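You operate a simulated robot arm through the tools that you are given. There is no shell and no other tool. Be economical: measure what you need, move in short steps, check, and stop when the job is done.

Carry out the task below with a simulated robot arm. There is one attempt and no reset: what you move stays moved.

TASK
Set both stops of the row gauge to the gauge card's marks.
Fine: yellow switch to free first, back to locked last.
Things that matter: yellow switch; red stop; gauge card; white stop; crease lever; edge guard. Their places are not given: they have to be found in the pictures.

It is judged by the outcome, as a careful person would: the job done as asked, and still so three seconds after it is handed in. It fails if anything else is knocked over, pushed out of place, dropped, spilled or broken.

THE ROBOT
A 7-joint arm with a two-finger parallel gripper, fixed in place. Base frame: the origin is at the foot of the arm, x ahead of it, y to its left, z up. Lengths are in mm, angles in rad, forces in N, time in s.
With the tool pointing down near the work surface it reaches from about 300 to 700 mm from the base axis. Its first joint turns from -1.152 to 1.152 rad. Payload 1.57 kg.
Tool frame: the origin (TCP) lies between the finger pads and is the grasp point; the fingertips stand 30 mm ahead of it; z points along the fingers, y is the line along which they close. The gripper opens to 110 mm. The fingers are 24 mm wide and 12 mm thick; the gripper's body (48 by 112 mm) begins 78 mm behind the TCP.
Orientation is that of the tool frame in the base frame, as a unit quaternion [w, x, y, z]. With the fingers straight down and closing along the base's y, the tool's x points along the base's -x, its y along +y and its z along -z.

THE INTERFACE
- The arm moves only by the tool drive_tool. Its argument "increments" is a list of rows, each a list of 3 entries, a list of its own where there are three numbers: the shift along the tool's x, y, z in m, then the turn, a rotation vector about the tool's x, y, z in degrees, then the finger opening in m, from 0 to 0.11. In form: [[[tx, ty, tz], [wx, wy, wz], grip], ...]. A call has 1 to 10 rows; each row shifts and turns the commanded pose from where the row before left it, along the tool's axes as they then stand. A row lasts 0.2 s, in which the tool goes at most 50 mm and 0.15 rad; a call with a longer step from one row to the next is refused whole, and so is a gripper value outside its range. A pose out of reach is approached as far as the arm can. The call stops where the force on the tool passes 40 N (or 10 N more than at its start, if that is more) or the arm is blocked; 0.2 s more then pass. The fingers move at their own pace (about 108 mm/s each) and stop on an object; they squeeze with about 26 N. The grip force told is the motor's: it shows also when the fingers shut on nothing. Time passes only in rows, and 0.2 s behind the last, so rows that do not move let the fingers close. It gives the time, the measured TCP pose, the force on the tool (base axes), the opening and the grip force at its end, in the units of the frame above (readings bear some noise).
- Cameras (640 x 400 px; columns grow to the right, rows downward): "scene" is fixed at [180.3, -413.8, 1390.7]; the picture's right is [0.55, -0.84, 0.00], its down [-0.59, -0.39, -0.71] and it looks along [0.59, 0.39, -0.71] (base axes); focal length 339 px, centre (320, 200). "wrist" rides on the gripper at [-36, 0, -80] in the tool frame; the picture's right is [0.00, -1.00, 0.00], its down [0.97, 0.00, -0.24] and it looks along [0.24, 0.00, 0.97] (tool axes); focal length 218 px, centre (320, 200).
- capture(camera): a new picture of that camera. No time passes.
- probe_pixels(camera, pixels): for up to 12 pixels [column, row] of the newest picture of that camera ("zoom" is the newest enlarged one), the place [x, y, z] in the base frame of the surface seen there, good to about 3 mm. No time passes.
- enlarge(camera, box): a new picture of the part [left, top, right, bottom] of that camera's present view, enlarged. No time passes.
- job_done(): hands the job in; it is judged then, once.

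Work in short steps. Measure before you move; look again where a grasp or a placing could have gone wrong, and mend it. You have 80 turns and 54 pictures in all, the two below and enlarged ones among them. Open the gripper and draw the arm clear of the work before you hand the job in, unless the task says otherwise; then end with one line.

The tools are called after "Emit:" as name(argument=value, ...) on one line, values as JSON. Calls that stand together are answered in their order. drive_tool: Moves the arm, as the interface text tells. Its arguments: {"type":"object","properties":{"increments":{"type":"array"}},"required":["increments"]} The other tools are called the same way: capture (camera) takes a picture; probe_pixels (camera, pixels) gives the place of the surface under pixels of a picture; enlarge (camera, box) takes an enlarged picture of a part of a camera's view; job_done () hands the job in.

At the start:

```text
clock: 0.0
tool_pos: [426.2, -22.0, 966.9]
tcp_rot: [0.0, 0.0, 1.0, 0.0]
force: [0.0, 0.0, 0.2]
finger_gap: 110.0
grip_force: 0.1
```

scene: 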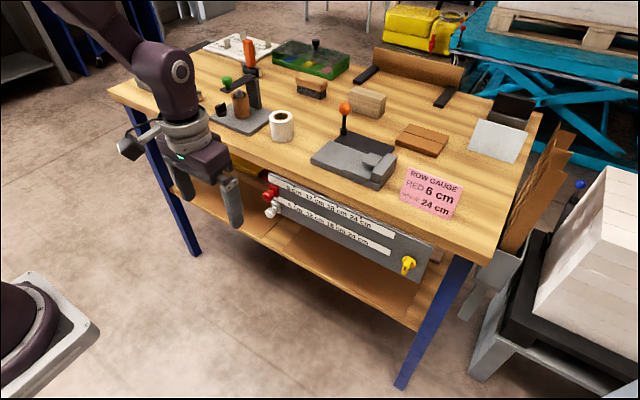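
wrist: 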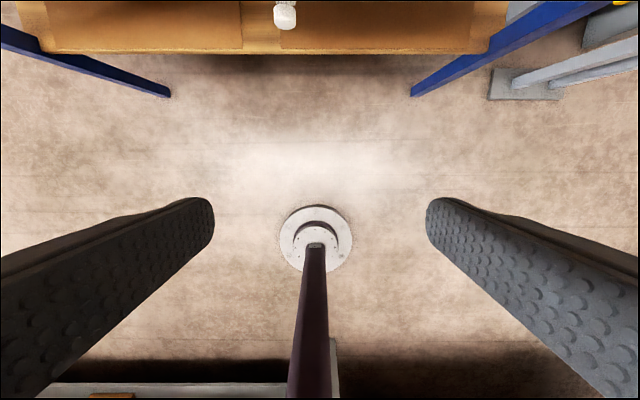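

The gauge seems to be on the panel at the table's front edge (px 265-430, 180-280), card at (432,192). I enlarge both.

Emit:
enlarge(camera="scene", box=[240, 160, 450, 290])

Emit:
enlarge(camera="scene", box=[385, 150, 485, 230])

```text
3.05 times, centred on (345, 225) of scene
```

zoom: 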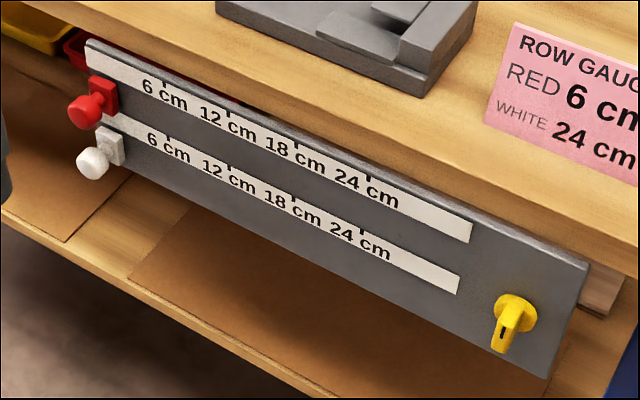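

```text
5.00 times, centred on (435, 190) of scene
```

zoom: 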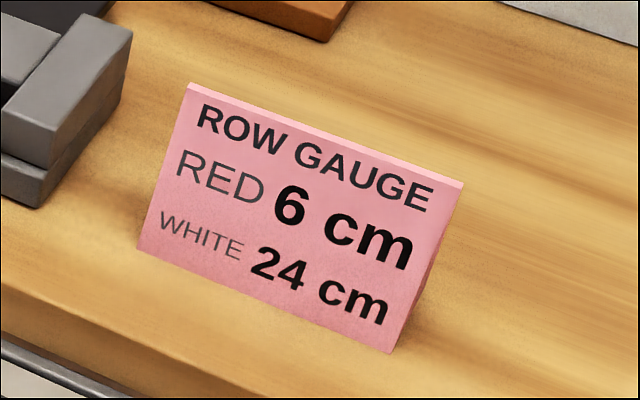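

Emit:
enlarge(camera="scene", box=[255, 170, 335, 220])

Emit:
probe_pixels(camera="zoom", pixels=[[90, 218], [135, 190], [160, 215], [105, 340], [190, 335], [250, 270], [300, 180], [60, 250], [440, 260], [380, 320]])

Emit:
enlarge(camera="scene", box=[340, 210, 440, 285])

```text
8.00 times, centred on (295, 195) of scene
```

zoom: 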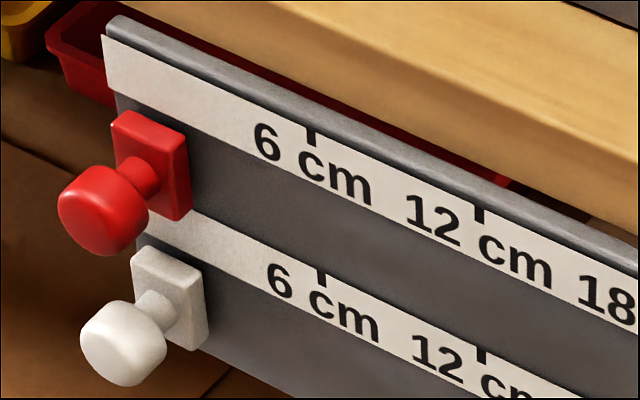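

```text
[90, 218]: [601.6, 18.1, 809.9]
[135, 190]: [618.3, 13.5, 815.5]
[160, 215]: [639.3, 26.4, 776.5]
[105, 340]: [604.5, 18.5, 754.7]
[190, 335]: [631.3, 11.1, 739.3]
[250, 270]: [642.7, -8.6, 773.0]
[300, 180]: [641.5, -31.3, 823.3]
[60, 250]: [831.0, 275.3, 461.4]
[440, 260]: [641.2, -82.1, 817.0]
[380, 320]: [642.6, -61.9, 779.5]
```

```text
5.33 times, centred on (390, 248) of scene
```

zoom: 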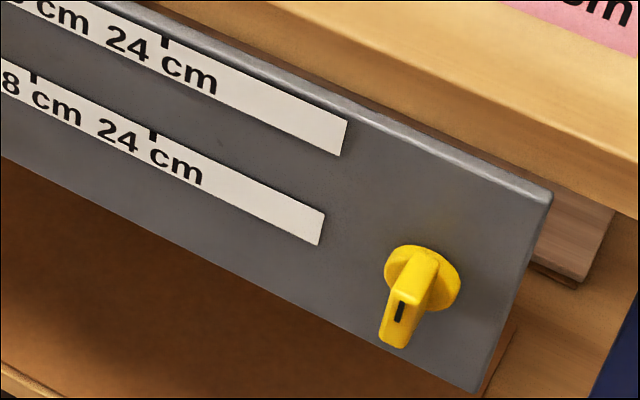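

Emit:
probe_pixels(camera="zoom", pixels=[[165, 45], [152, 137], [34, 77], [392, 260], [418, 258], [452, 285], [427, 275], [405, 285], [400, 310], [395, 338], [415, 290], [500, 350]])

Emit:
enlarge(camera="scene", box=[385, 242, 437, 282])

Emit:
probe_pixels(camera="scene", pixels=[[294, 188], [315, 197.5], [295, 206], [315.3, 215], [260, 175], [428, 250], [374, 222], [440, 255], [270, 215], [266, 197]])

```text
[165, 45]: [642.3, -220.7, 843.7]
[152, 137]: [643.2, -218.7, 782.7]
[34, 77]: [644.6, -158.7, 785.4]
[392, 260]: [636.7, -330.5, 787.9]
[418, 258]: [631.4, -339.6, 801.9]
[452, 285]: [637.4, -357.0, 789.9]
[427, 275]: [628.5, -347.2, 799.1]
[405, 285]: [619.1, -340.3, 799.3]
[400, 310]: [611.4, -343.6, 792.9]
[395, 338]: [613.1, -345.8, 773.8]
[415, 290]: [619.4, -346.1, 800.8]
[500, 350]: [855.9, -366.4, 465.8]
```

```text
10.00 times, centred on (411, 262) of scene
```

zoom: 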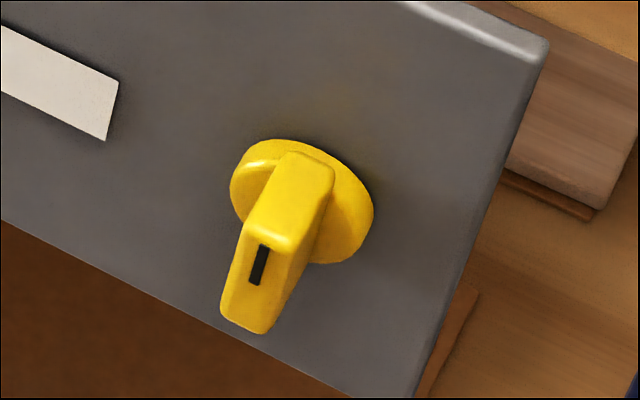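

```text
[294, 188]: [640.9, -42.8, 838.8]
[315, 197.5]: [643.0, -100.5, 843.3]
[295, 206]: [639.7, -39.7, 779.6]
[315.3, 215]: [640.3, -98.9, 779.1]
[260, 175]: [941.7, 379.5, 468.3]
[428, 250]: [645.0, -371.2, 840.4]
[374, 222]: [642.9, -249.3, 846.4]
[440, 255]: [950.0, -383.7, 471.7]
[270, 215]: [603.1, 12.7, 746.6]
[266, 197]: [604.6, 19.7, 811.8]
```

Panel face is x≈642, 6 cm mark y≈-40, 24 cm mark y≈-219; knobs at about (605, 18, 809) and (604, 15, 747), switch about (620, -344, 790). I'll tilt the tool forward to face the panel.

Emit:
drive_tool(increments=[[[0, 0, 0], [0, -8.5, 0], 0.08], [[0, 0, 0], [0, -8.5, 0], 0.08], [[0, 0, 0], [0, -8.5, 0], 0.08], [[0, 0, 0], [0, -8.5, 0], 0.08], [[0, 0, 0], [0, -8.5, 0], 0.08]])

Emit:
drive_tool(increments=[[[0.01, 0, 0.01], [0, -8.5, 0], 0.08], [[0.015, 0, 0.01], [0, -8.5, 0], 0.08], [[0.015, 0, 0.01], [0, -8.5, 0], 0.08], [[0.015, 0, 0.01], [0, -8.5, 0], 0.08], [[0.015, 0, 0.01], [0, -8.5, 0], 0.08], [[0.015, 0, 0.01], [0, -5, 0], 0.08]])

```text
clock: 1.2
tool_pos: [426.4, -20.5, 965.5]
tcp_rot: [0.258, -0.001, 0.966, 0.001]
force: [0.2, 0.1, 0.3]
finger_gap: 80.0
grip_force: 0.1
out of reach, approached as far as the arm can: row 4, 5
```

```text
clock: 2.6
tool_pos: [426.2, -19.5, 964.6]
tcp_rot: [0.257, -0.001, 0.966, 0.001]
force: [0.3, 0.4, 0.4]
finger_gap: 80.0
grip_force: 0.0
out of reach, approached as far as the arm can: row 1, 2, 3, 4, 5, 6
```

Tilt stops at 30° here from reach. I test with a small move along the tool's z to see where the command stands.

Emit:
drive_tool(increments=[[[0, 0, 0.03], [0, 0, 0], 0.08]])

Emit:
capture(camera="scene")

```text
clock: 3.0
tool_pos: [443.0, -20.2, 936.2]
tcp_rot: [0.257, -0.003, 0.966, 0.003]
force: [-0.6, 0.1, 0.6]
finger_gap: 80.0
grip_force: 0.0
```

```text
46 pictures are left
```

scene: 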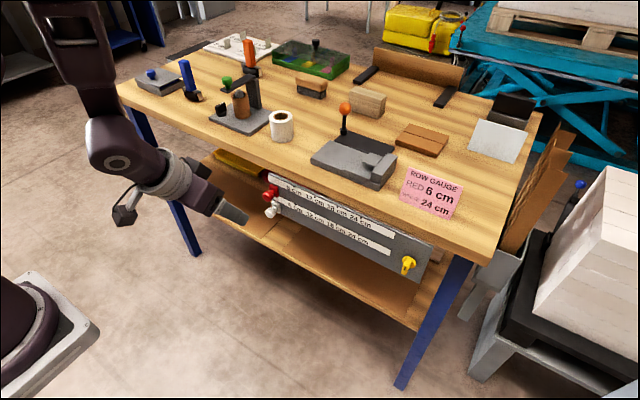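

Emit:
drive_tool(increments=[[[-0.0346, 0, 0.02], [0, 0, 0], 0.08], [[-0.0346, 0, 0.02], [0, 0, 0], 0.08], [[0, 0, 0], [0, -8.5, 0], 0.08], [[0, 0, 0], [0, -8.5, 0], 0.08], [[0, 0, 0], [0, -8.5, 0], 0.08]])

```text
clock: 4.2
tool_pos: [521.6, -19.5, 937.5]
tcp_rot: [0.462, -0.002, 0.887, 0.002]
force: [-0.3, 0.3, 1.3]
finger_gap: 79.9
grip_force: 0.0
```

Emit:
drive_tool(increments=[[[0, 0, 0], [0, -8.5, 0], 0.08], [[0, 0, 0], [0, -8.5, 0], 0.08], [[0, 0, 0], [0, -8.5, 0], 0.08], [[0, 0, 0], [0, -8.5, 0], 0.08]])

```text
clock: 5.2
tool_pos: [521.8, -19.4, 937.7]
tcp_rot: [0.464, -0.001, 0.886, 0.002]
force: [0.2, 0.5, -0.6]
finger_gap: 79.9
grip_force: 0.0
out of reach, approached as far as the arm can: row 1, 2, 3, 4
```

Emit:
drive_tool(increments=[[[0.033, 0, 0.023], [0, 0, 0], 0.08], [[0.033, 0, 0.023], [0, 0, 0], 0.08], [[0.033, 0, 0.023], [0, 0, 0], 0.08], [[0, 0, 0], [0, -5, 0], 0.08], [[0, 0, 0], [0, -5, 0], 0.08]])

Emit:
capture(camera="wrist")

```text
clock: 6.4
tool_pos: [521.0, -19.8, 817.9]
tcp_rot: [0.541, -0.001, 0.841, 0.002]
force: [0.0, 0.4, 0.2]
finger_gap: 79.9
grip_force: 0.1
```

```text
45 pictures are left
```

wrist: 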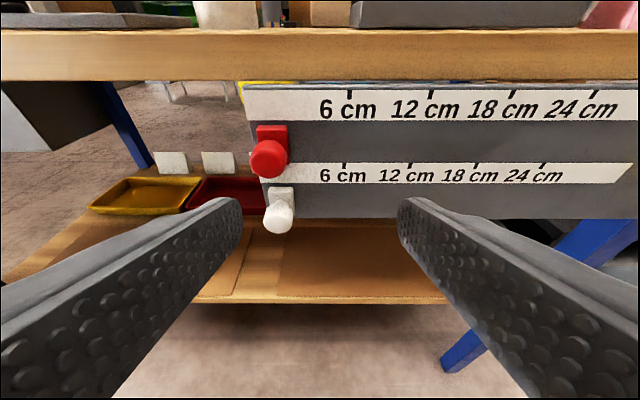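

Tilt 65° and rising; continue tilting.

Emit:
drive_tool(increments=[[[0, 0, 0], [0, -6, 0], 0.08], [[0, 0, 0], [0, -6, 0], 0.08], [[0, 0, 0], [0, -6, 0], 0.08], [[0, 0, 0], [0, -6, 0], 0.08]])

```text
clock: 7.4
tool_pos: [521.5, -18.8, 816.8]
tcp_rot: [0.704, -0.002, 0.711, 0.002]
force: [-0.1, 0.2, -0.5]
finger_gap: 79.9
grip_force: 0.1
```

Tool is now horizontal. Move sideways to the switch at y≈-344, z≈790, staying back at x≈521.

Emit:
drive_tool(increments=[[[0.006, -0.04, 0], [0, 0, 0], 0.06], [[0.006, -0.04, 0], [0, 0, 0], 0.06], [[0.006, -0.04, 0], [0, 0, 0], 0.06], [[0.006, -0.04, 0], [0, 0, 0], 0.06], [[0, -0.04, 0], [0, 0, 0], 0.06], [[0, -0.04, 0], [0, 0, 0], 0.06], [[0, -0.04, 0], [0, 0, 0], 0.06], [[0, -0.045, 0], [0, 0, 0], 0.06]])

Emit:
capture(camera="wrist")

```text
clock: 9.2
tool_pos: [523.5, -344.5, 792.4]
tcp_rot: [0.702, -0.003, 0.712, 0.004]
force: [0.9, 0.0, -0.7]
finger_gap: 59.8
grip_force: 0.0
```

```text
44 pictures are left
```

wrist: 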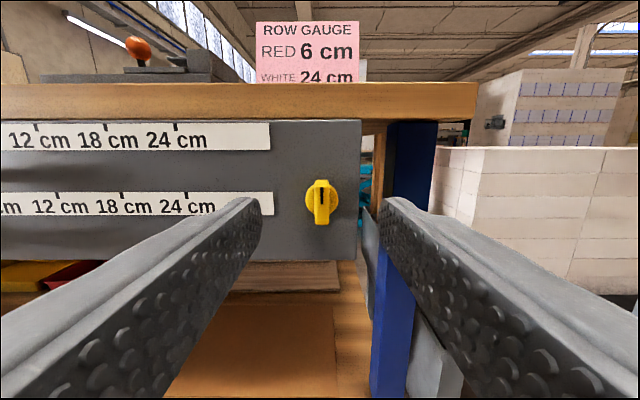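

Emit:
enlarge(camera="wrist", box=[281, 165, 361, 235])

Emit:
probe_pixels(camera="wrist", pixels=[[322, 186], [322, 220], [315, 200], [327, 200], [308, 200], [337, 200], [322, 202]])

```text
5.71 times, centred on (321, 200) of wrist
```

zoom: 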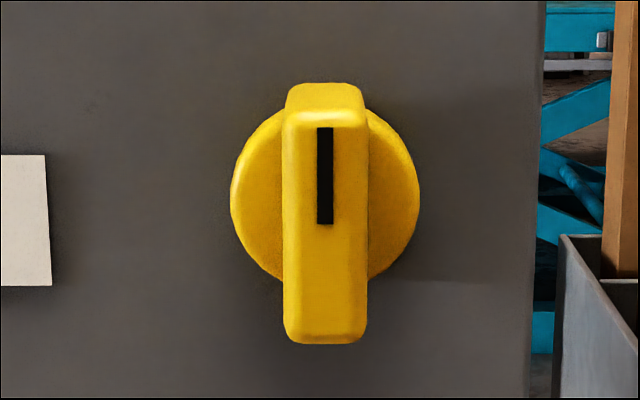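

```text
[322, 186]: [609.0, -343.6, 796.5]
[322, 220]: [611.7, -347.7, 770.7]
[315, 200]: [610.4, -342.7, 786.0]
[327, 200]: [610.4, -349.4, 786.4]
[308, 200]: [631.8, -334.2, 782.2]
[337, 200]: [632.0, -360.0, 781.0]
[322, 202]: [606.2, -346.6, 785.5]
```

Handle's centre ≈ (609–632, -346, 785), bar vertical, mark up. Approach with tips to x≈628 and close.

Emit:
drive_tool(increments=[[[0.007, -0.0015, 0.025], [0, 0, 0], 0.06], [[0, 0, 0.025], [0, 0, 0], 0.06], [[0, 0, 0.024], [0, 0, 0], 0.06], [[0, 0, 0], [0, 0, 0], 0.05]])

Emit:
capture(camera="wrist")

```text
clock: 10.2
tool_pos: [596.5, -345.0, 784.5]
tcp_rot: [0.703, -0.001, 0.711, 0.003]
force: [0.3, 0.2, 0.6]
finger_gap: 50.2
grip_force: 0.1
```

```text
42 pictures are left
```

wrist: 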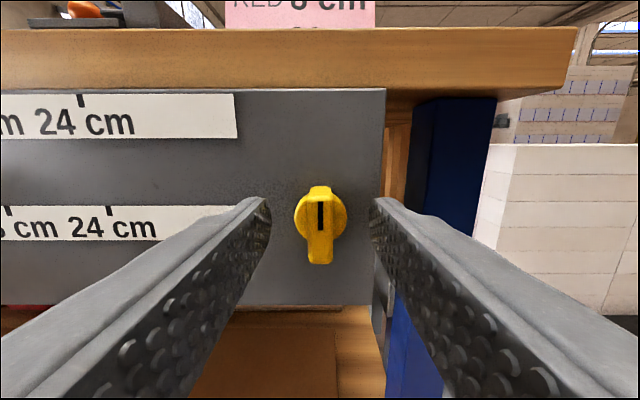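

Emit:
drive_tool(increments=[[[0, 0, 0], [0, 0, 0], 0.0], [[0, 0, 0], [0, 0, 0], 0.0], [[0, 0, 0], [0, 0, 0], 0.0]])

Emit:
drive_tool(increments=[[[0, 0, 0], [0, 0, 8], 0.0], [[0, 0, 0], [0, 0, 8], 0.0]])

Emit:
capture(camera="wrist")

```text
clock: 11.0
tool_pos: [597.2, -345.5, 784.8]
tcp_rot: [0.703, -0.002, 0.711, 0.003]
force: [4.2, -2.5, -1.4]
finger_gap: 11.8
grip_force: 28.9
```

```text
clock: 11.6
tool_pos: [596.5, -346.0, 783.5]
tcp_rot: [0.695, 0.099, 0.705, 0.1]
force: [4.3, -13.8, -2.1]
finger_gap: 12.0
grip_force: 29.1
```

```text
41 pictures are left
```

wrist: 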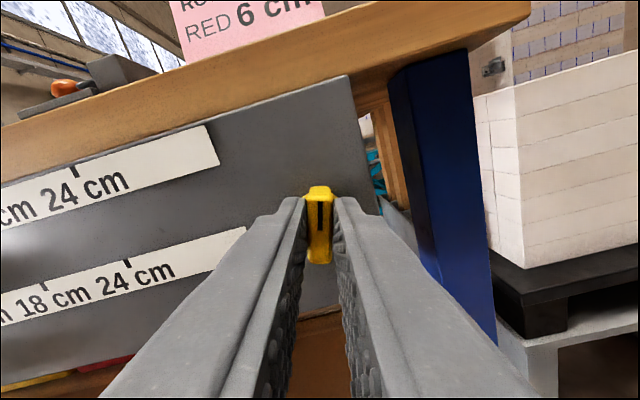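

The handle turns along with the gripper; continue.

Emit:
drive_tool(increments=[[[0, 0, 0], [0, 0, 8], 0.0], [[0, 0, 0], [0, 0, 8], 0.0], [[0, 0, 0], [0, 0, 8], 0.0]])

Emit:
enlarge(camera="scene", box=[360, 215, 460, 285])

Emit:
capture(camera="wrist")

```text
clock: 12.4
tool_pos: [596.5, -348.1, 784.2]
tcp_rot: [0.659, 0.245, 0.669, 0.242]
force: [7.2, -31.8, -14.3]
finger_gap: 11.8
grip_force: 29.9
```

```text
5.71 times, centred on (410, 250) of scene
```

zoom: 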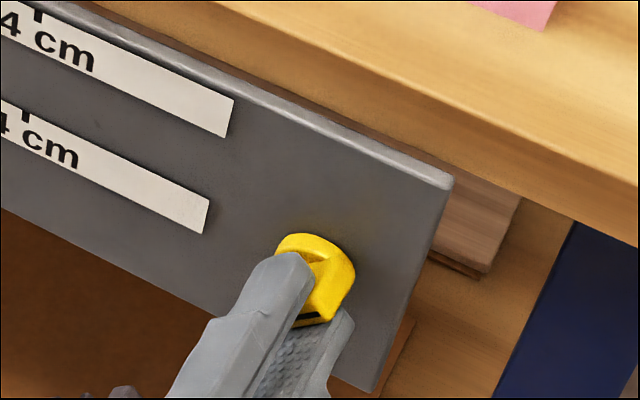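

```text
39 pictures are left
```

wrist: 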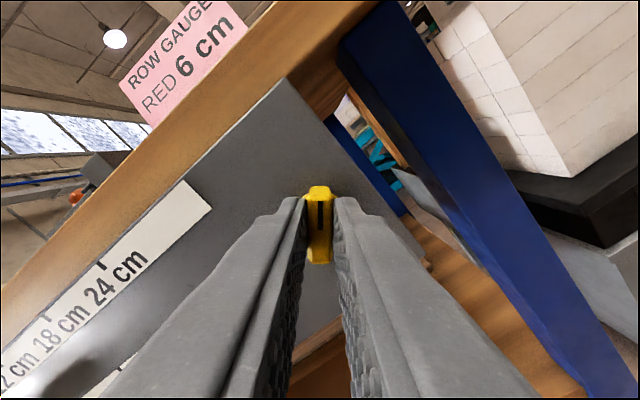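

Turned 40°, with side force growing (pivot lies about 5 mm below my TCP). I shift down 5 mm to relieve it, then go on.

Emit:
drive_tool(increments=[[[0.0038, -0.0035, 0], [0, 0, 0], 0.0], [[0, 0, 0], [0, 0, 6], 0.0]])

```text
clock: 13.0
tool_pos: [597.2, -346.1, 781.7]
tcp_rot: [0.648, 0.276, 0.654, 0.278]
force: [-5.0, -18.7, 13.8]
finger_gap: 12.0
grip_force: 29.1
```

Emit:
drive_tool(increments=[[[0, 0, 0], [0, 0, 7], 0.0], [[0, 0, 0], [0, 0, 7], 0.0], [[0, 0, 0], [0, 0, 7], 0.0]])

Emit:
capture(camera="wrist")

```text
clock: 13.8
tool_pos: [597.9, -344.3, 780.9]
tcp_rot: [0.585, 0.392, 0.593, 0.392]
force: [10.2, -14.4, 16.4]
finger_gap: 11.8
grip_force: 29.6
```

```text
38 pictures are left
```

wrist: 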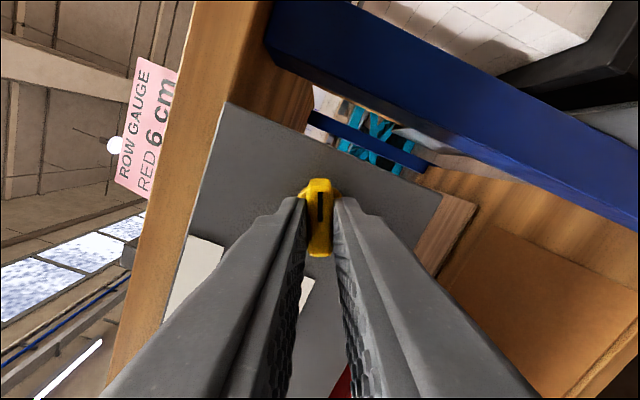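

Emit:
drive_tool(increments=[[[0, 0, 0], [0, 0, 7], 0.0], [[0, 0, 0], [0, 0, 7], 0.0], [[0, 0, 0], [0, 0, 7], 0.0], [[0, 0, 0], [0, 0, 2], 0.0]])

Emit:
capture(camera="wrist")

```text
clock: 14.8
tool_pos: [598.1, -344.3, 779.4]
tcp_rot: [0.495, 0.501, 0.503, 0.5]
force: [9.5, -5.9, 20.7]
finger_gap: 11.9
grip_force: 29.6
```

```text
37 pictures are left
```

wrist: 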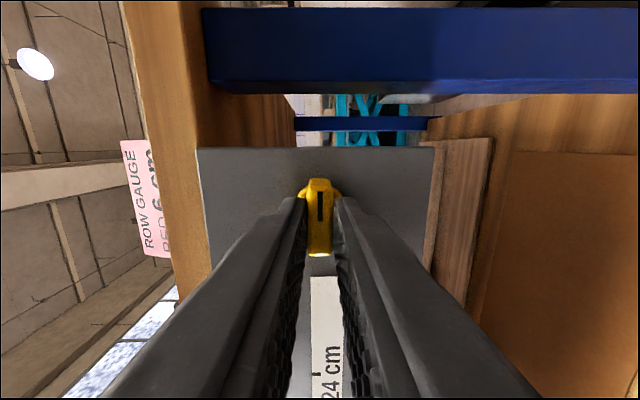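

90° reached. Release and draw back to see how the switch rests.

Emit:
drive_tool(increments=[[[0, 0, 0], [0, 0, 0], 0.05], [[0, 0, 0], [0, 0, 0], 0.05], [[0, 0, -0.03], [0, 0, 0], 0.05], [[0, 0, -0.04], [0, 0, 0], 0.05]])

Emit:
capture(camera="wrist")

Emit:
enlarge(camera="scene", box=[360, 215, 460, 285])

```text
clock: 15.8
tool_pos: [527.0, -344.5, 778.8]
tcp_rot: [0.496, 0.502, 0.504, 0.498]
force: [-0.1, 0.4, 0.0]
finger_gap: 49.8
grip_force: 0.1
```

```text
36 pictures are left
```

wrist: 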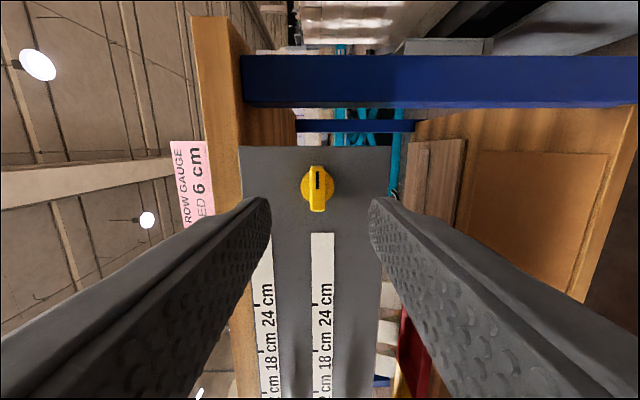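

```text
5.71 times, centred on (410, 250) of scene
```

zoom: 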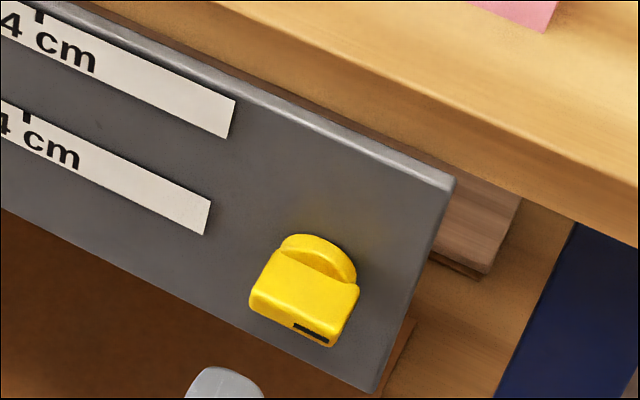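

Switch rests horizontal. Roll the gripper back and go towards the white knob.

Emit:
drive_tool(increments=[[[0, 0, -0.01], [0, 0, -8.5], 0.06], [[0, 0, 0], [0, 0, -8.5], 0.06], [[0, 0, 0], [0, 0, -8.5], 0.06], [[0, 0, 0], [0, 0, -8.5], 0.06], [[0, 0, 0], [0, 0, -8.5], 0.06], [[0, 0, 0], [0, 0, -8.5], 0.06], [[0, 0, 0], [0, 0, -8.5], 0.06], [[0, 0, 0], [0, 0, -8.5], 0.06], [[0, 0, 0], [0, 0, -8.5], 0.06], [[0, 0, 0], [0, 0, -8.5], 0.06]])

Emit:
drive_tool(increments=[[[0, 0.04, 0], [0, 0, -5], 0.06], [[0.005, 0.04, 0], [0, 0, 0], 0.06], [[0.005, 0.04, 0], [0, 0, 0], 0.06], [[0.005, 0.04, 0], [0, 0, 0], 0.06], [[0.005, 0.04, 0], [0, 0, 0], 0.06], [[0.005, 0.04, 0], [0, 0, 0], 0.06], [[0.005, 0.04, 0], [0, 0, 0], 0.06], [[0, 0.04, 0], [0, 0, 0], 0.06], [[0, 0.035, 0], [0, 0, 0], 0.06]])

Emit:
capture(camera="wrist")

```text
clock: 18.0
tool_pos: [517.5, -344.8, 779.7]
tcp_rot: [0.702, 0.028, 0.711, 0.033]
force: [-0.1, 0.0, -0.1]
finger_gap: 60.0
grip_force: 0.0
```

```text
clock: 20.0
tool_pos: [513.6, 9.6, 754.8]
tcp_rot: [0.702, -0.001, 0.712, 0.003]
force: [0.6, -0.1, 0.7]
finger_gap: 60.2
grip_force: 0.1
```

```text
34 pictures are left
```

wrist: 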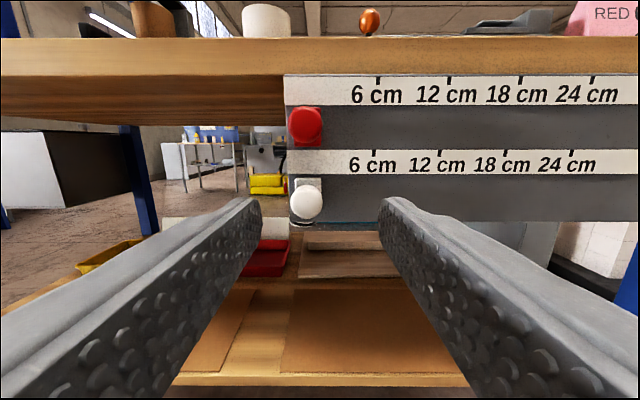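

Emit:
enlarge(camera="wrist", box=[275, 95, 405, 225])

Emit:
probe_pixels(camera="wrist", pixels=[[305, 125], [306, 200], [291, 118], [296, 201], [317, 201], [320, 186], [292, 186], [373, 155], [571, 155], [378, 82], [591, 82], [306, 190]])

```text
3.08 times, centred on (340, 160) of wrist
```

zoom: 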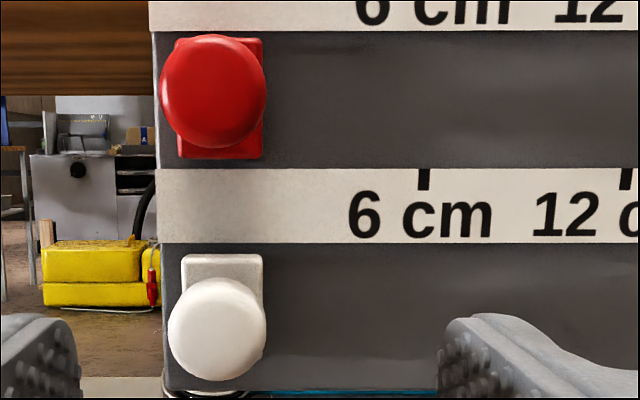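

```text
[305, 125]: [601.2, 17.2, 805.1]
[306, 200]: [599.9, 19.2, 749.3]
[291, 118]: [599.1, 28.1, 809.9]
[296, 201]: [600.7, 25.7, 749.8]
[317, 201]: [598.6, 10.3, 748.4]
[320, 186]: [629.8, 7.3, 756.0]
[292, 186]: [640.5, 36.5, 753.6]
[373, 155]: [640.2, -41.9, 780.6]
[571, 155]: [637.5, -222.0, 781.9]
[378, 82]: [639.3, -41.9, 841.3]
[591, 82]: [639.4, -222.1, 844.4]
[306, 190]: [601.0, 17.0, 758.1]
```

White knob centre ≈ (600–618, 20, 748). Advance, centred on it, and close.

Emit:
drive_tool(increments=[[[0.007, 0.0105, 0], [0, 0, 0], 0.06], [[0, 0, 0.026], [0, 0, 0], 0.06], [[0, 0, 0.026], [0, 0, 0], 0.06], [[0, 0, 0.026], [0, 0, 0], 0.06], [[0, 0, 0], [0, 0, 0], 0.0], [[0, 0, 0], [0, 0, 0], 0.0], [[0, 0, 0], [0, 0, 0], 0.0]])

Emit:
capture(camera="wrist")

```text
clock: 21.6
tool_pos: [593.5, 19.6, 746.3]
tcp_rot: [0.703, -0.001, 0.711, 0.002]
force: [6.1, -3.6, -3.8]
finger_gap: 24.8
grip_force: 36.3
```

```text
32 pictures are left
```

wrist: 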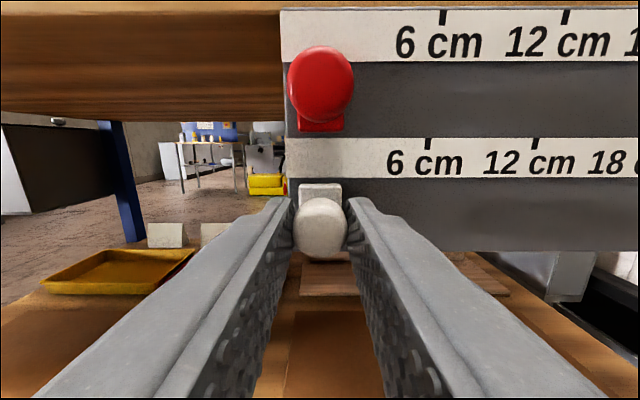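

Gripped at y≈19.6. Slide it a short way first to test that it is free.

Emit:
drive_tool(increments=[[[0, -0.01, 0], [0, 0, 0], 0.0], [[0, -0.01, 0], [0, 0, 0], 0.0], [[0, -0.01, 0], [0, 0, 0], 0.0]])

Emit:
capture(camera="wrist")

```text
clock: 22.4
tool_pos: [592.7, -9.9, 746.8]
tcp_rot: [0.703, -0.001, 0.711, 0.003]
force: [-11.9, 1.8, 11.1]
finger_gap: 24.7
grip_force: 36.5
```

```text
31 pictures are left
```

wrist: 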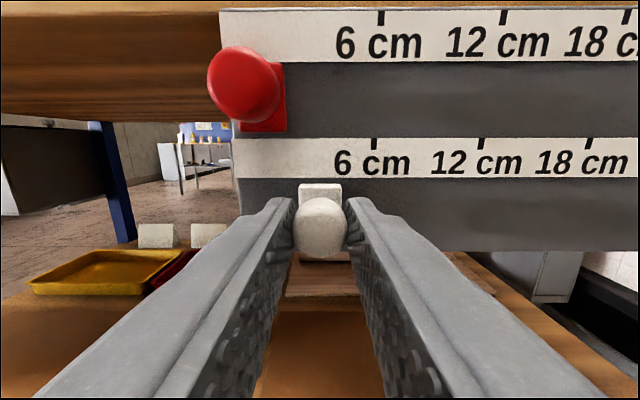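

It slides. Carry on towards 24 cm.

Emit:
drive_tool(increments=[[[0, -0.025, 0], [0, 0, 0], 0.0], [[0, -0.025, 0], [0, 0, 0], 0.0], [[0, -0.025, 0], [0, 0, 0], 0.0], [[0, -0.025, 0], [0, 0, 0], 0.0], [[0, -0.025, 0], [0, 0, 0], 0.0], [[0, -0.025, 0], [0, 0, 0], 0.0], [[0, -0.025, 0], [0, 0, 0], 0.0], [[0, -0.025, 0], [0, 0, 0], 0.0]])

Emit:
capture(camera="wrist")

```text
clock: 24.2
tool_pos: [594.0, -211.2, 746.2]
tcp_rot: [0.702, -0.001, 0.712, 0.002]
force: [-22.4, 1.1, 7.1]
finger_gap: 24.9
grip_force: 37.0
```

```text
30 pictures are left
```

wrist: 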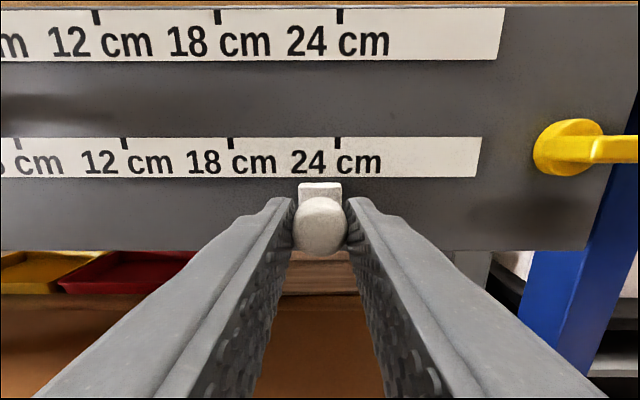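

The tick at px 337.5 vs block centre 320 at 1.775 px/mm means about 9.8 mm to go.

Emit:
drive_tool(increments=[[[0, -0.005, 0], [0, 0, 0], 0.0], [[0, -0.0045, 0], [0, 0, 0], 0.0], [[0, 0, 0], [0, 0, 0], 0.0]])

Emit:
enlarge(camera="wrist", box=[240, 110, 400, 210])

```text
clock: 25.0
tool_pos: [593.3, -219.2, 746.0]
tcp_rot: [0.703, -0.001, 0.712, 0.002]
force: [-26.8, 0.3, 6.0]
finger_gap: 24.9
grip_force: 37.4
```

```text
4.00 times, centred on (320, 160) of wrist
```

zoom: 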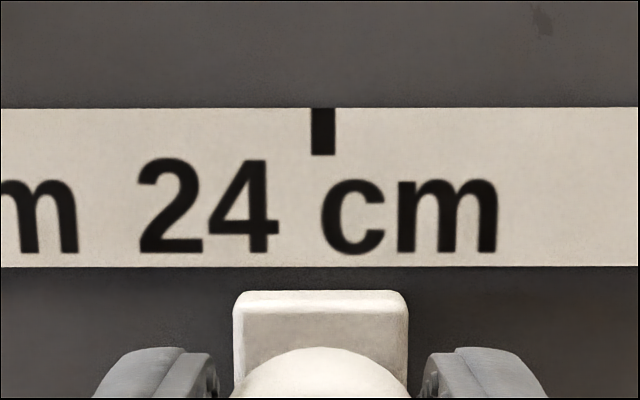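

Within 0.4 mm. Nudge 0.4 mm, release, back off.

Emit:
drive_tool(increments=[[[0, -0.0004, 0], [0, 0, 0], 0.0], [[0, 0, 0], [0, 0, 0], 0.0], [[0, 0, 0], [0, 0, 0], 0.06], [[0, 0, 0], [0, 0, 0], 0.06], [[0, 0, -0.035], [0, 0, 0], 0.06], [[0, 0, -0.035], [0, 0, 0], 0.06]])

Emit:
enlarge(camera="wrist", box=[240, 110, 400, 210])

```text
clock: 26.4
tool_pos: [525.1, -220.4, 746.6]
tcp_rot: [0.703, -0.002, 0.711, 0.003]
force: [-0.6, -0.1, 1.1]
finger_gap: 59.9
grip_force: 0.1
```

```text
4.00 times, centred on (320, 160) of wrist
```

zoom: 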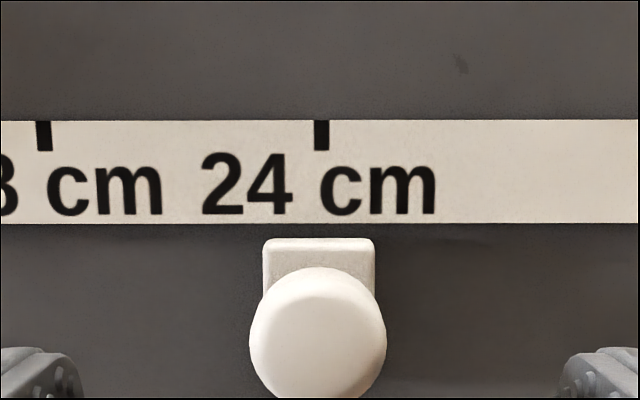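

White is on 24 cm. Move to the red knob at (600, 20, 807).

Emit:
drive_tool(increments=[[[-0.01, 0.04, 0], [0, 0, 0], 0.06], [[-0.01, 0.04, 0], [0, 0, 0], 0.06], [[-0.01, 0.04, 0], [0, 0, 0], 0.06], [[-0.01, 0.04, 0], [0, 0, 0], 0.06], [[-0.01, 0.04, 0], [0, 0, 0], 0.06], [[-0.01, 0.04, 0], [0, 0, 0], 0.06]])

Emit:
capture(camera="wrist")

```text
clock: 27.8
tool_pos: [522.9, 21.0, 806.7]
tcp_rot: [0.703, -0.002, 0.711, 0.003]
force: [-0.2, -0.3, -0.5]
finger_gap: 59.8
grip_force: 0.0
```

```text
27 pictures are left
```

wrist: 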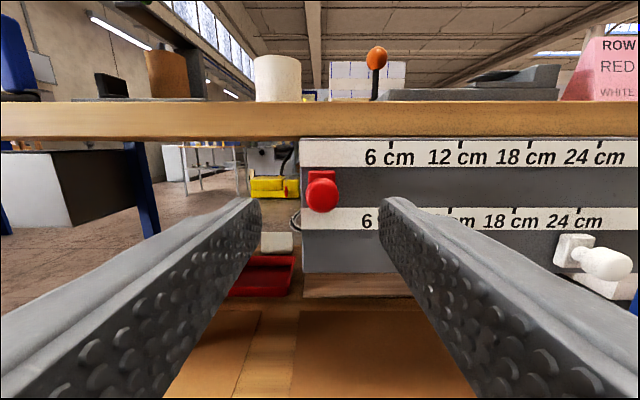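

Emit:
drive_tool(increments=[[[0, 0, 0.024], [0, 0, 0], 0.06], [[0, 0, 0.024], [0, 0, 0], 0.06], [[0, 0, 0.022], [0, 0, 0], 0.06], [[0, 0, 0], [0, 0, 0], 0.0], [[0, 0, 0], [0, 0, 0], 0.0], [[0, 0, 0], [0, 0, 0], 0.0]])

Emit:
drive_tool(increments=[[[0, -0.015, 0], [0, 0, 0], 0.0], [[0, -0.015, 0], [0, 0, 0], 0.0], [[0, -0.015, 0], [0, 0, 0], 0.0], [[0, -0.01, 0], [0, 0, 0], 0.0], [[0, 0, 0], [0, 0, 0], 0.0]])

Emit:
capture(camera="wrist")

```text
clock: 29.2
tool_pos: [594.1, 20.9, 806.6]
tcp_rot: [0.703, 0.0, 0.711, 0.001]
force: [2.0, -7.0, -1.7]
finger_gap: 25.3
grip_force: 36.9
```

```text
clock: 30.4
tool_pos: [593.7, -35.2, 806.0]
tcp_rot: [0.703, -0.002, 0.711, 0.003]
force: [-13.3, -0.5, 0.1]
finger_gap: 25.0
grip_force: 35.8
```

```text
26 pictures are left
```

wrist: 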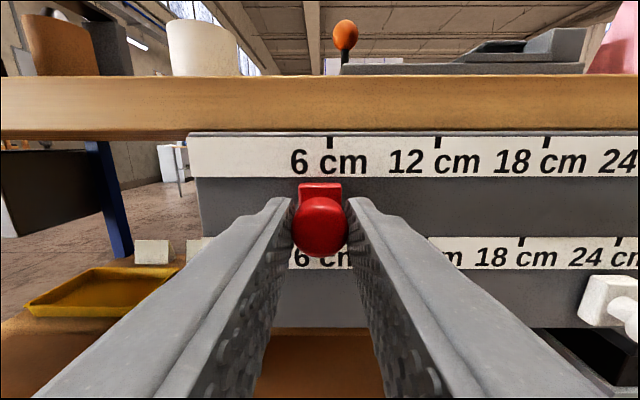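

Tick at px 329.5 vs 320: about 5.2 mm to go.

Emit:
drive_tool(increments=[[[0, -0.0052, 0], [0, 0, 0], 0.0], [[0, 0, 0], [0, 0, 0], 0.0]])

Emit:
enlarge(camera="wrist", box=[240, 110, 400, 210])

```text
clock: 31.0
tool_pos: [594.1, -40.0, 806.0]
tcp_rot: [0.702, -0.001, 0.713, 0.002]
force: [-10.3, 0.3, -3.4]
finger_gap: 24.6
grip_force: 36.5
```

```text
4.00 times, centred on (320, 160) of wrist
```

zoom: 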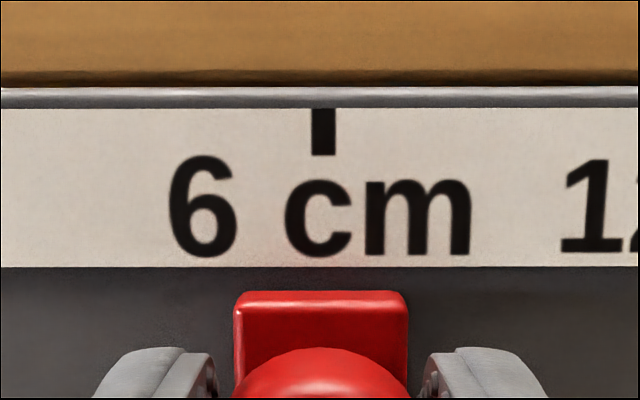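

Red at 6 cm within 0.4 mm. Nudge 0.3 mm, release, back off and go to the switch.

Emit:
drive_tool(increments=[[[0, -0.0003, 0], [0, 0, 0], 0.0], [[0, 0, 0], [0, 0, 0], 0.0], [[0, 0, 0], [0, 0, 0], 0.06], [[0, 0, 0], [0, 0, 0], 0.06], [[0, 0, -0.035], [0, 0, 0], 0.06], [[0, 0, -0.035], [0, 0, 0], 0.06], [[0, 0, -0.01], [0, 0, 0], 0.06]])

Emit:
capture(camera="wrist")

Emit:
drive_tool(increments=[[[0, -0.04, 0], [0, 0, 0], 0.06], [[0, -0.04, 0], [0, 0, 0], 0.06], [[0, -0.04, 0], [0, 0, 0], 0.06], [[0, -0.04, 0], [0, 0, 0], 0.06], [[0.009, -0.04, 0], [0, 0, 0], 0.06], [[0.009, -0.04, 0], [0, 0, 0], 0.06], [[0.008, -0.04, 0], [0, 0, 0], 0.06], [[0, -0.025, 0], [0, 0, 0], 0.06]])

Emit:
drive_tool(increments=[[[0, 0, 0], [0, 0, 8.5], 0.06], [[0, 0, 0], [0, 0, 8.5], 0.06], [[0, 0, 0], [0, 0, 8.5], 0.06], [[0, 0, 0], [0, 0, 8.5], 0.06], [[0, 0, 0], [0, 0, 8.5], 0.06], [[0, 0, 0], [0, 0, 8.5], 0.06], [[0, 0, 0], [0, 0, 8.5], 0.06], [[0, 0, 0], [0, 0, 8.5], 0.06], [[0, 0, 0], [0, 0, 8.5], 0.06], [[0, 0, 0], [0, 0, 8.5], 0.06]])

Emit:
drive_tool(increments=[[[0, 0, 0], [0, 0, 5], 0.06]])

Emit:
capture(camera="wrist")

```text
clock: 32.6
tool_pos: [513.5, -40.9, 808.3]
tcp_rot: [0.703, -0.002, 0.711, 0.003]
force: [0.7, 0.0, -0.6]
finger_gap: 60.0
grip_force: 0.0
```

```text
24 pictures are left
```

wrist: 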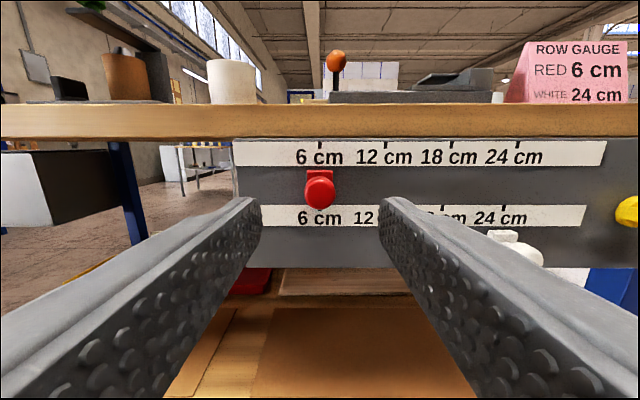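

```text
clock: 34.4
tool_pos: [514.9, -345.0, 779.6]
tcp_rot: [0.702, -0.001, 0.712, 0.003]
force: [-0.2, 0.2, -0.3]
finger_gap: 60.2
grip_force: 0.1
```

```text
clock: 36.6
tool_pos: [515.3, -343.6, 779.5]
tcp_rot: [0.516, 0.48, 0.525, 0.478]
force: [-0.3, 0.1, 0.1]
finger_gap: 59.9
grip_force: 0.1
```

```text
clock: 37.0
tool_pos: [515.3, -347.0, 781.5]
tcp_rot: [0.495, 0.502, 0.504, 0.499]
force: [-0.7, 0.1, -0.9]
finger_gap: 60.0
grip_force: 0.0
```

```text
23 pictures are left
```

wrist: 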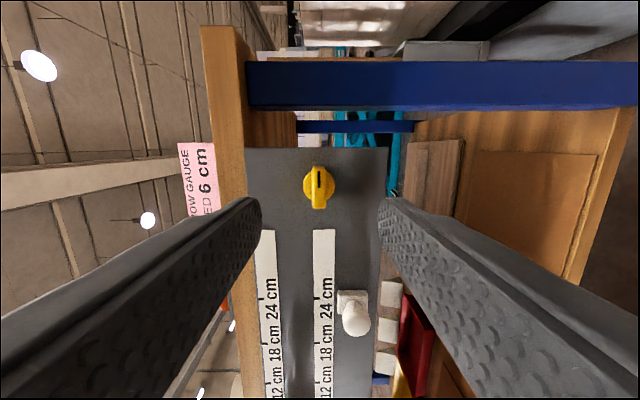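

Switch is centred between the fingers. Advance, grip and turn it back 90°.

Emit:
drive_tool(increments=[[[0, 0.0015, 0.028], [0, 0, 0], 0.06], [[0, 0, 0.028], [0, 0, 0], 0.06], [[0, 0, 0.027], [0, 0, 0], 0.06], [[0, 0, 0], [0, 0, 0], 0.0], [[0, 0, 0], [0, 0, 0], 0.0], [[0, 0, 0], [0, 0, 0], 0.0]])

Emit:
drive_tool(increments=[[[0, 0, 0], [0, 0, -8], 0.0], [[0, 0, 0], [0, 0, -8], 0.0], [[0, 0, 0], [0, 0, -8], 0.0], [[0, 0, 0], [0, 0, -8], 0.0], [[0, 0, 0], [0, 0, -8], 0.0]])

```text
clock: 38.4
tool_pos: [598.5, -345.4, 780.8]
tcp_rot: [0.494, 0.502, 0.505, 0.498]
force: [6.0, -2.1, -3.9]
finger_gap: 11.7
grip_force: 29.5
```

```text
clock: 39.6
tool_pos: [598.9, -345.9, 780.9]
tcp_rot: [0.636, 0.299, 0.646, 0.298]
force: [8.3, -5.5, -8.1]
finger_gap: 12.0
grip_force: 29.2
```

Emit:
drive_tool(increments=[[[0, 0, 0], [0, 0, -8], 0.0], [[0, 0, 0], [0, 0, -8], 0.0], [[0, 0, 0], [0, 0, -8], 0.0], [[0, 0, 0], [0, 0, -8], 0.0], [[0, 0, 0], [0, 0, -8], 0.0], [[0, 0, 0], [0, 0, -8], 0.0], [[0, 0, 0], [0, 0, -2.5], 0.0], [[0, 0, 0], [0, 0, 0], 0.0]])

Emit:
capture(camera="wrist")

```text
clock: 41.4
tool_pos: [598.4, -345.7, 780.8]
tcp_rot: [0.702, -0.005, 0.712, -0.001]
force: [10.5, -2.3, -7.0]
finger_gap: 11.8
grip_force: 29.3
```

```text
22 pictures are left
```

wrist: 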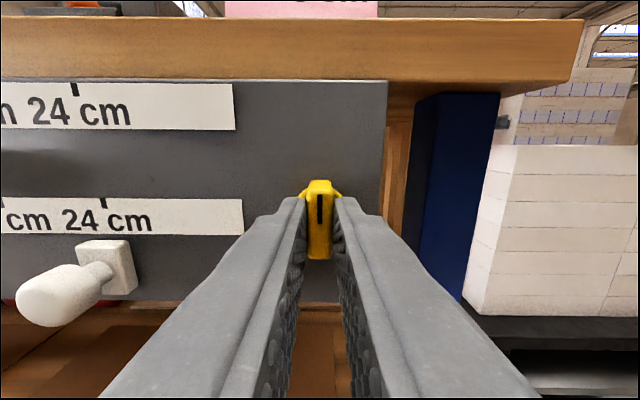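

Handle is vertical again. Release, draw back, and check everything.

Emit:
drive_tool(increments=[[[0, 0, 0], [0, 0, 0], 0.06], [[0, 0, 0], [0, 0, 0], 0.06], [[0, 0, -0.035], [0, 0, 0], 0.06], [[0, 0, -0.035], [0, 0, 0], 0.06], [[0, 0, -0.03], [0, 0, 0], 0.06]])

Emit:
enlarge(camera="wrist", box=[240, 150, 400, 250])

Emit:
drive_tool(increments=[[[0, 0.04, -0.01], [0, 0, 0], 0.06], [[0, 0.04, -0.01], [0, 0, 0], 0.06], [[0, 0.045, 0], [0, 0, 0], 0.06]])

Emit:
capture(camera="wrist")

Emit:
capture(camera="scene")

```text
clock: 42.6
tool_pos: [497.7, -346.1, 783.0]
tcp_rot: [0.703, -0.004, 0.711, -0.001]
force: [0.3, -0.1, 0.1]
finger_gap: 59.8
grip_force: 0.1
```

```text
4.00 times, centred on (320, 200) of wrist
```

zoom: 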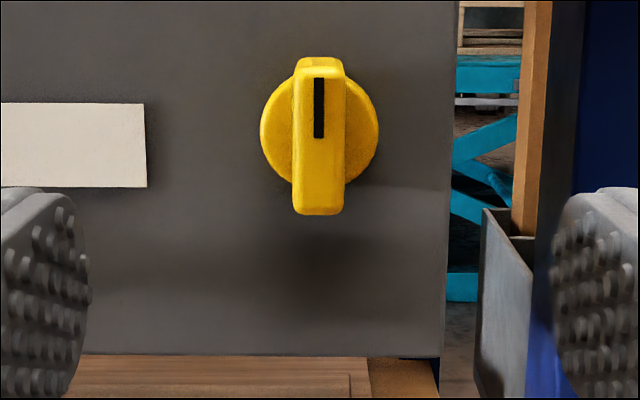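

```text
clock: 43.4
tool_pos: [477.7, -221.4, 780.1]
tcp_rot: [0.703, -0.004, 0.712, -0.002]
force: [-0.9, 0.5, 0.0]
finger_gap: 59.9
grip_force: 0.0
```

```text
20 pictures are left
```

wrist: 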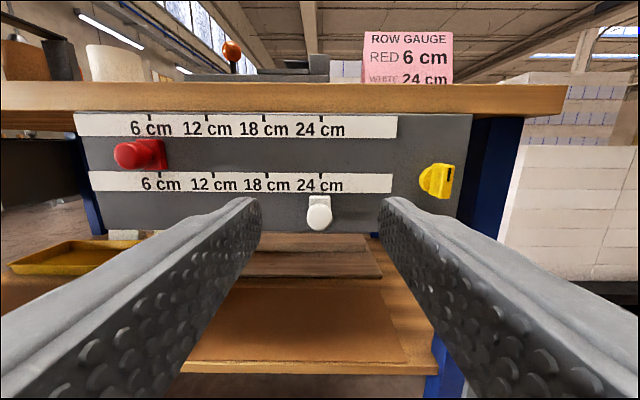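

```text
19 pictures are left
```

scene: 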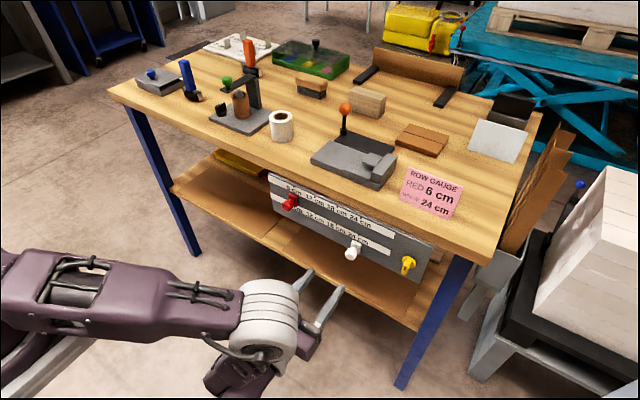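

White is at 24 cm, red at 6 cm, the switch is back in its starting position, nothing else has moved, and the arm is clear.

Emit:
job_done()

```text
The job is handed in.
```

I set the red stop to 6 cm and the white stop to 24 cm, each within about half a millimetre of its mark, and handed the job in. The yellow switch has no markings, so I took its starting position (mark up) as locked. I turned it 90° to free it before moving the stops, and turned it back to vertical at the end.
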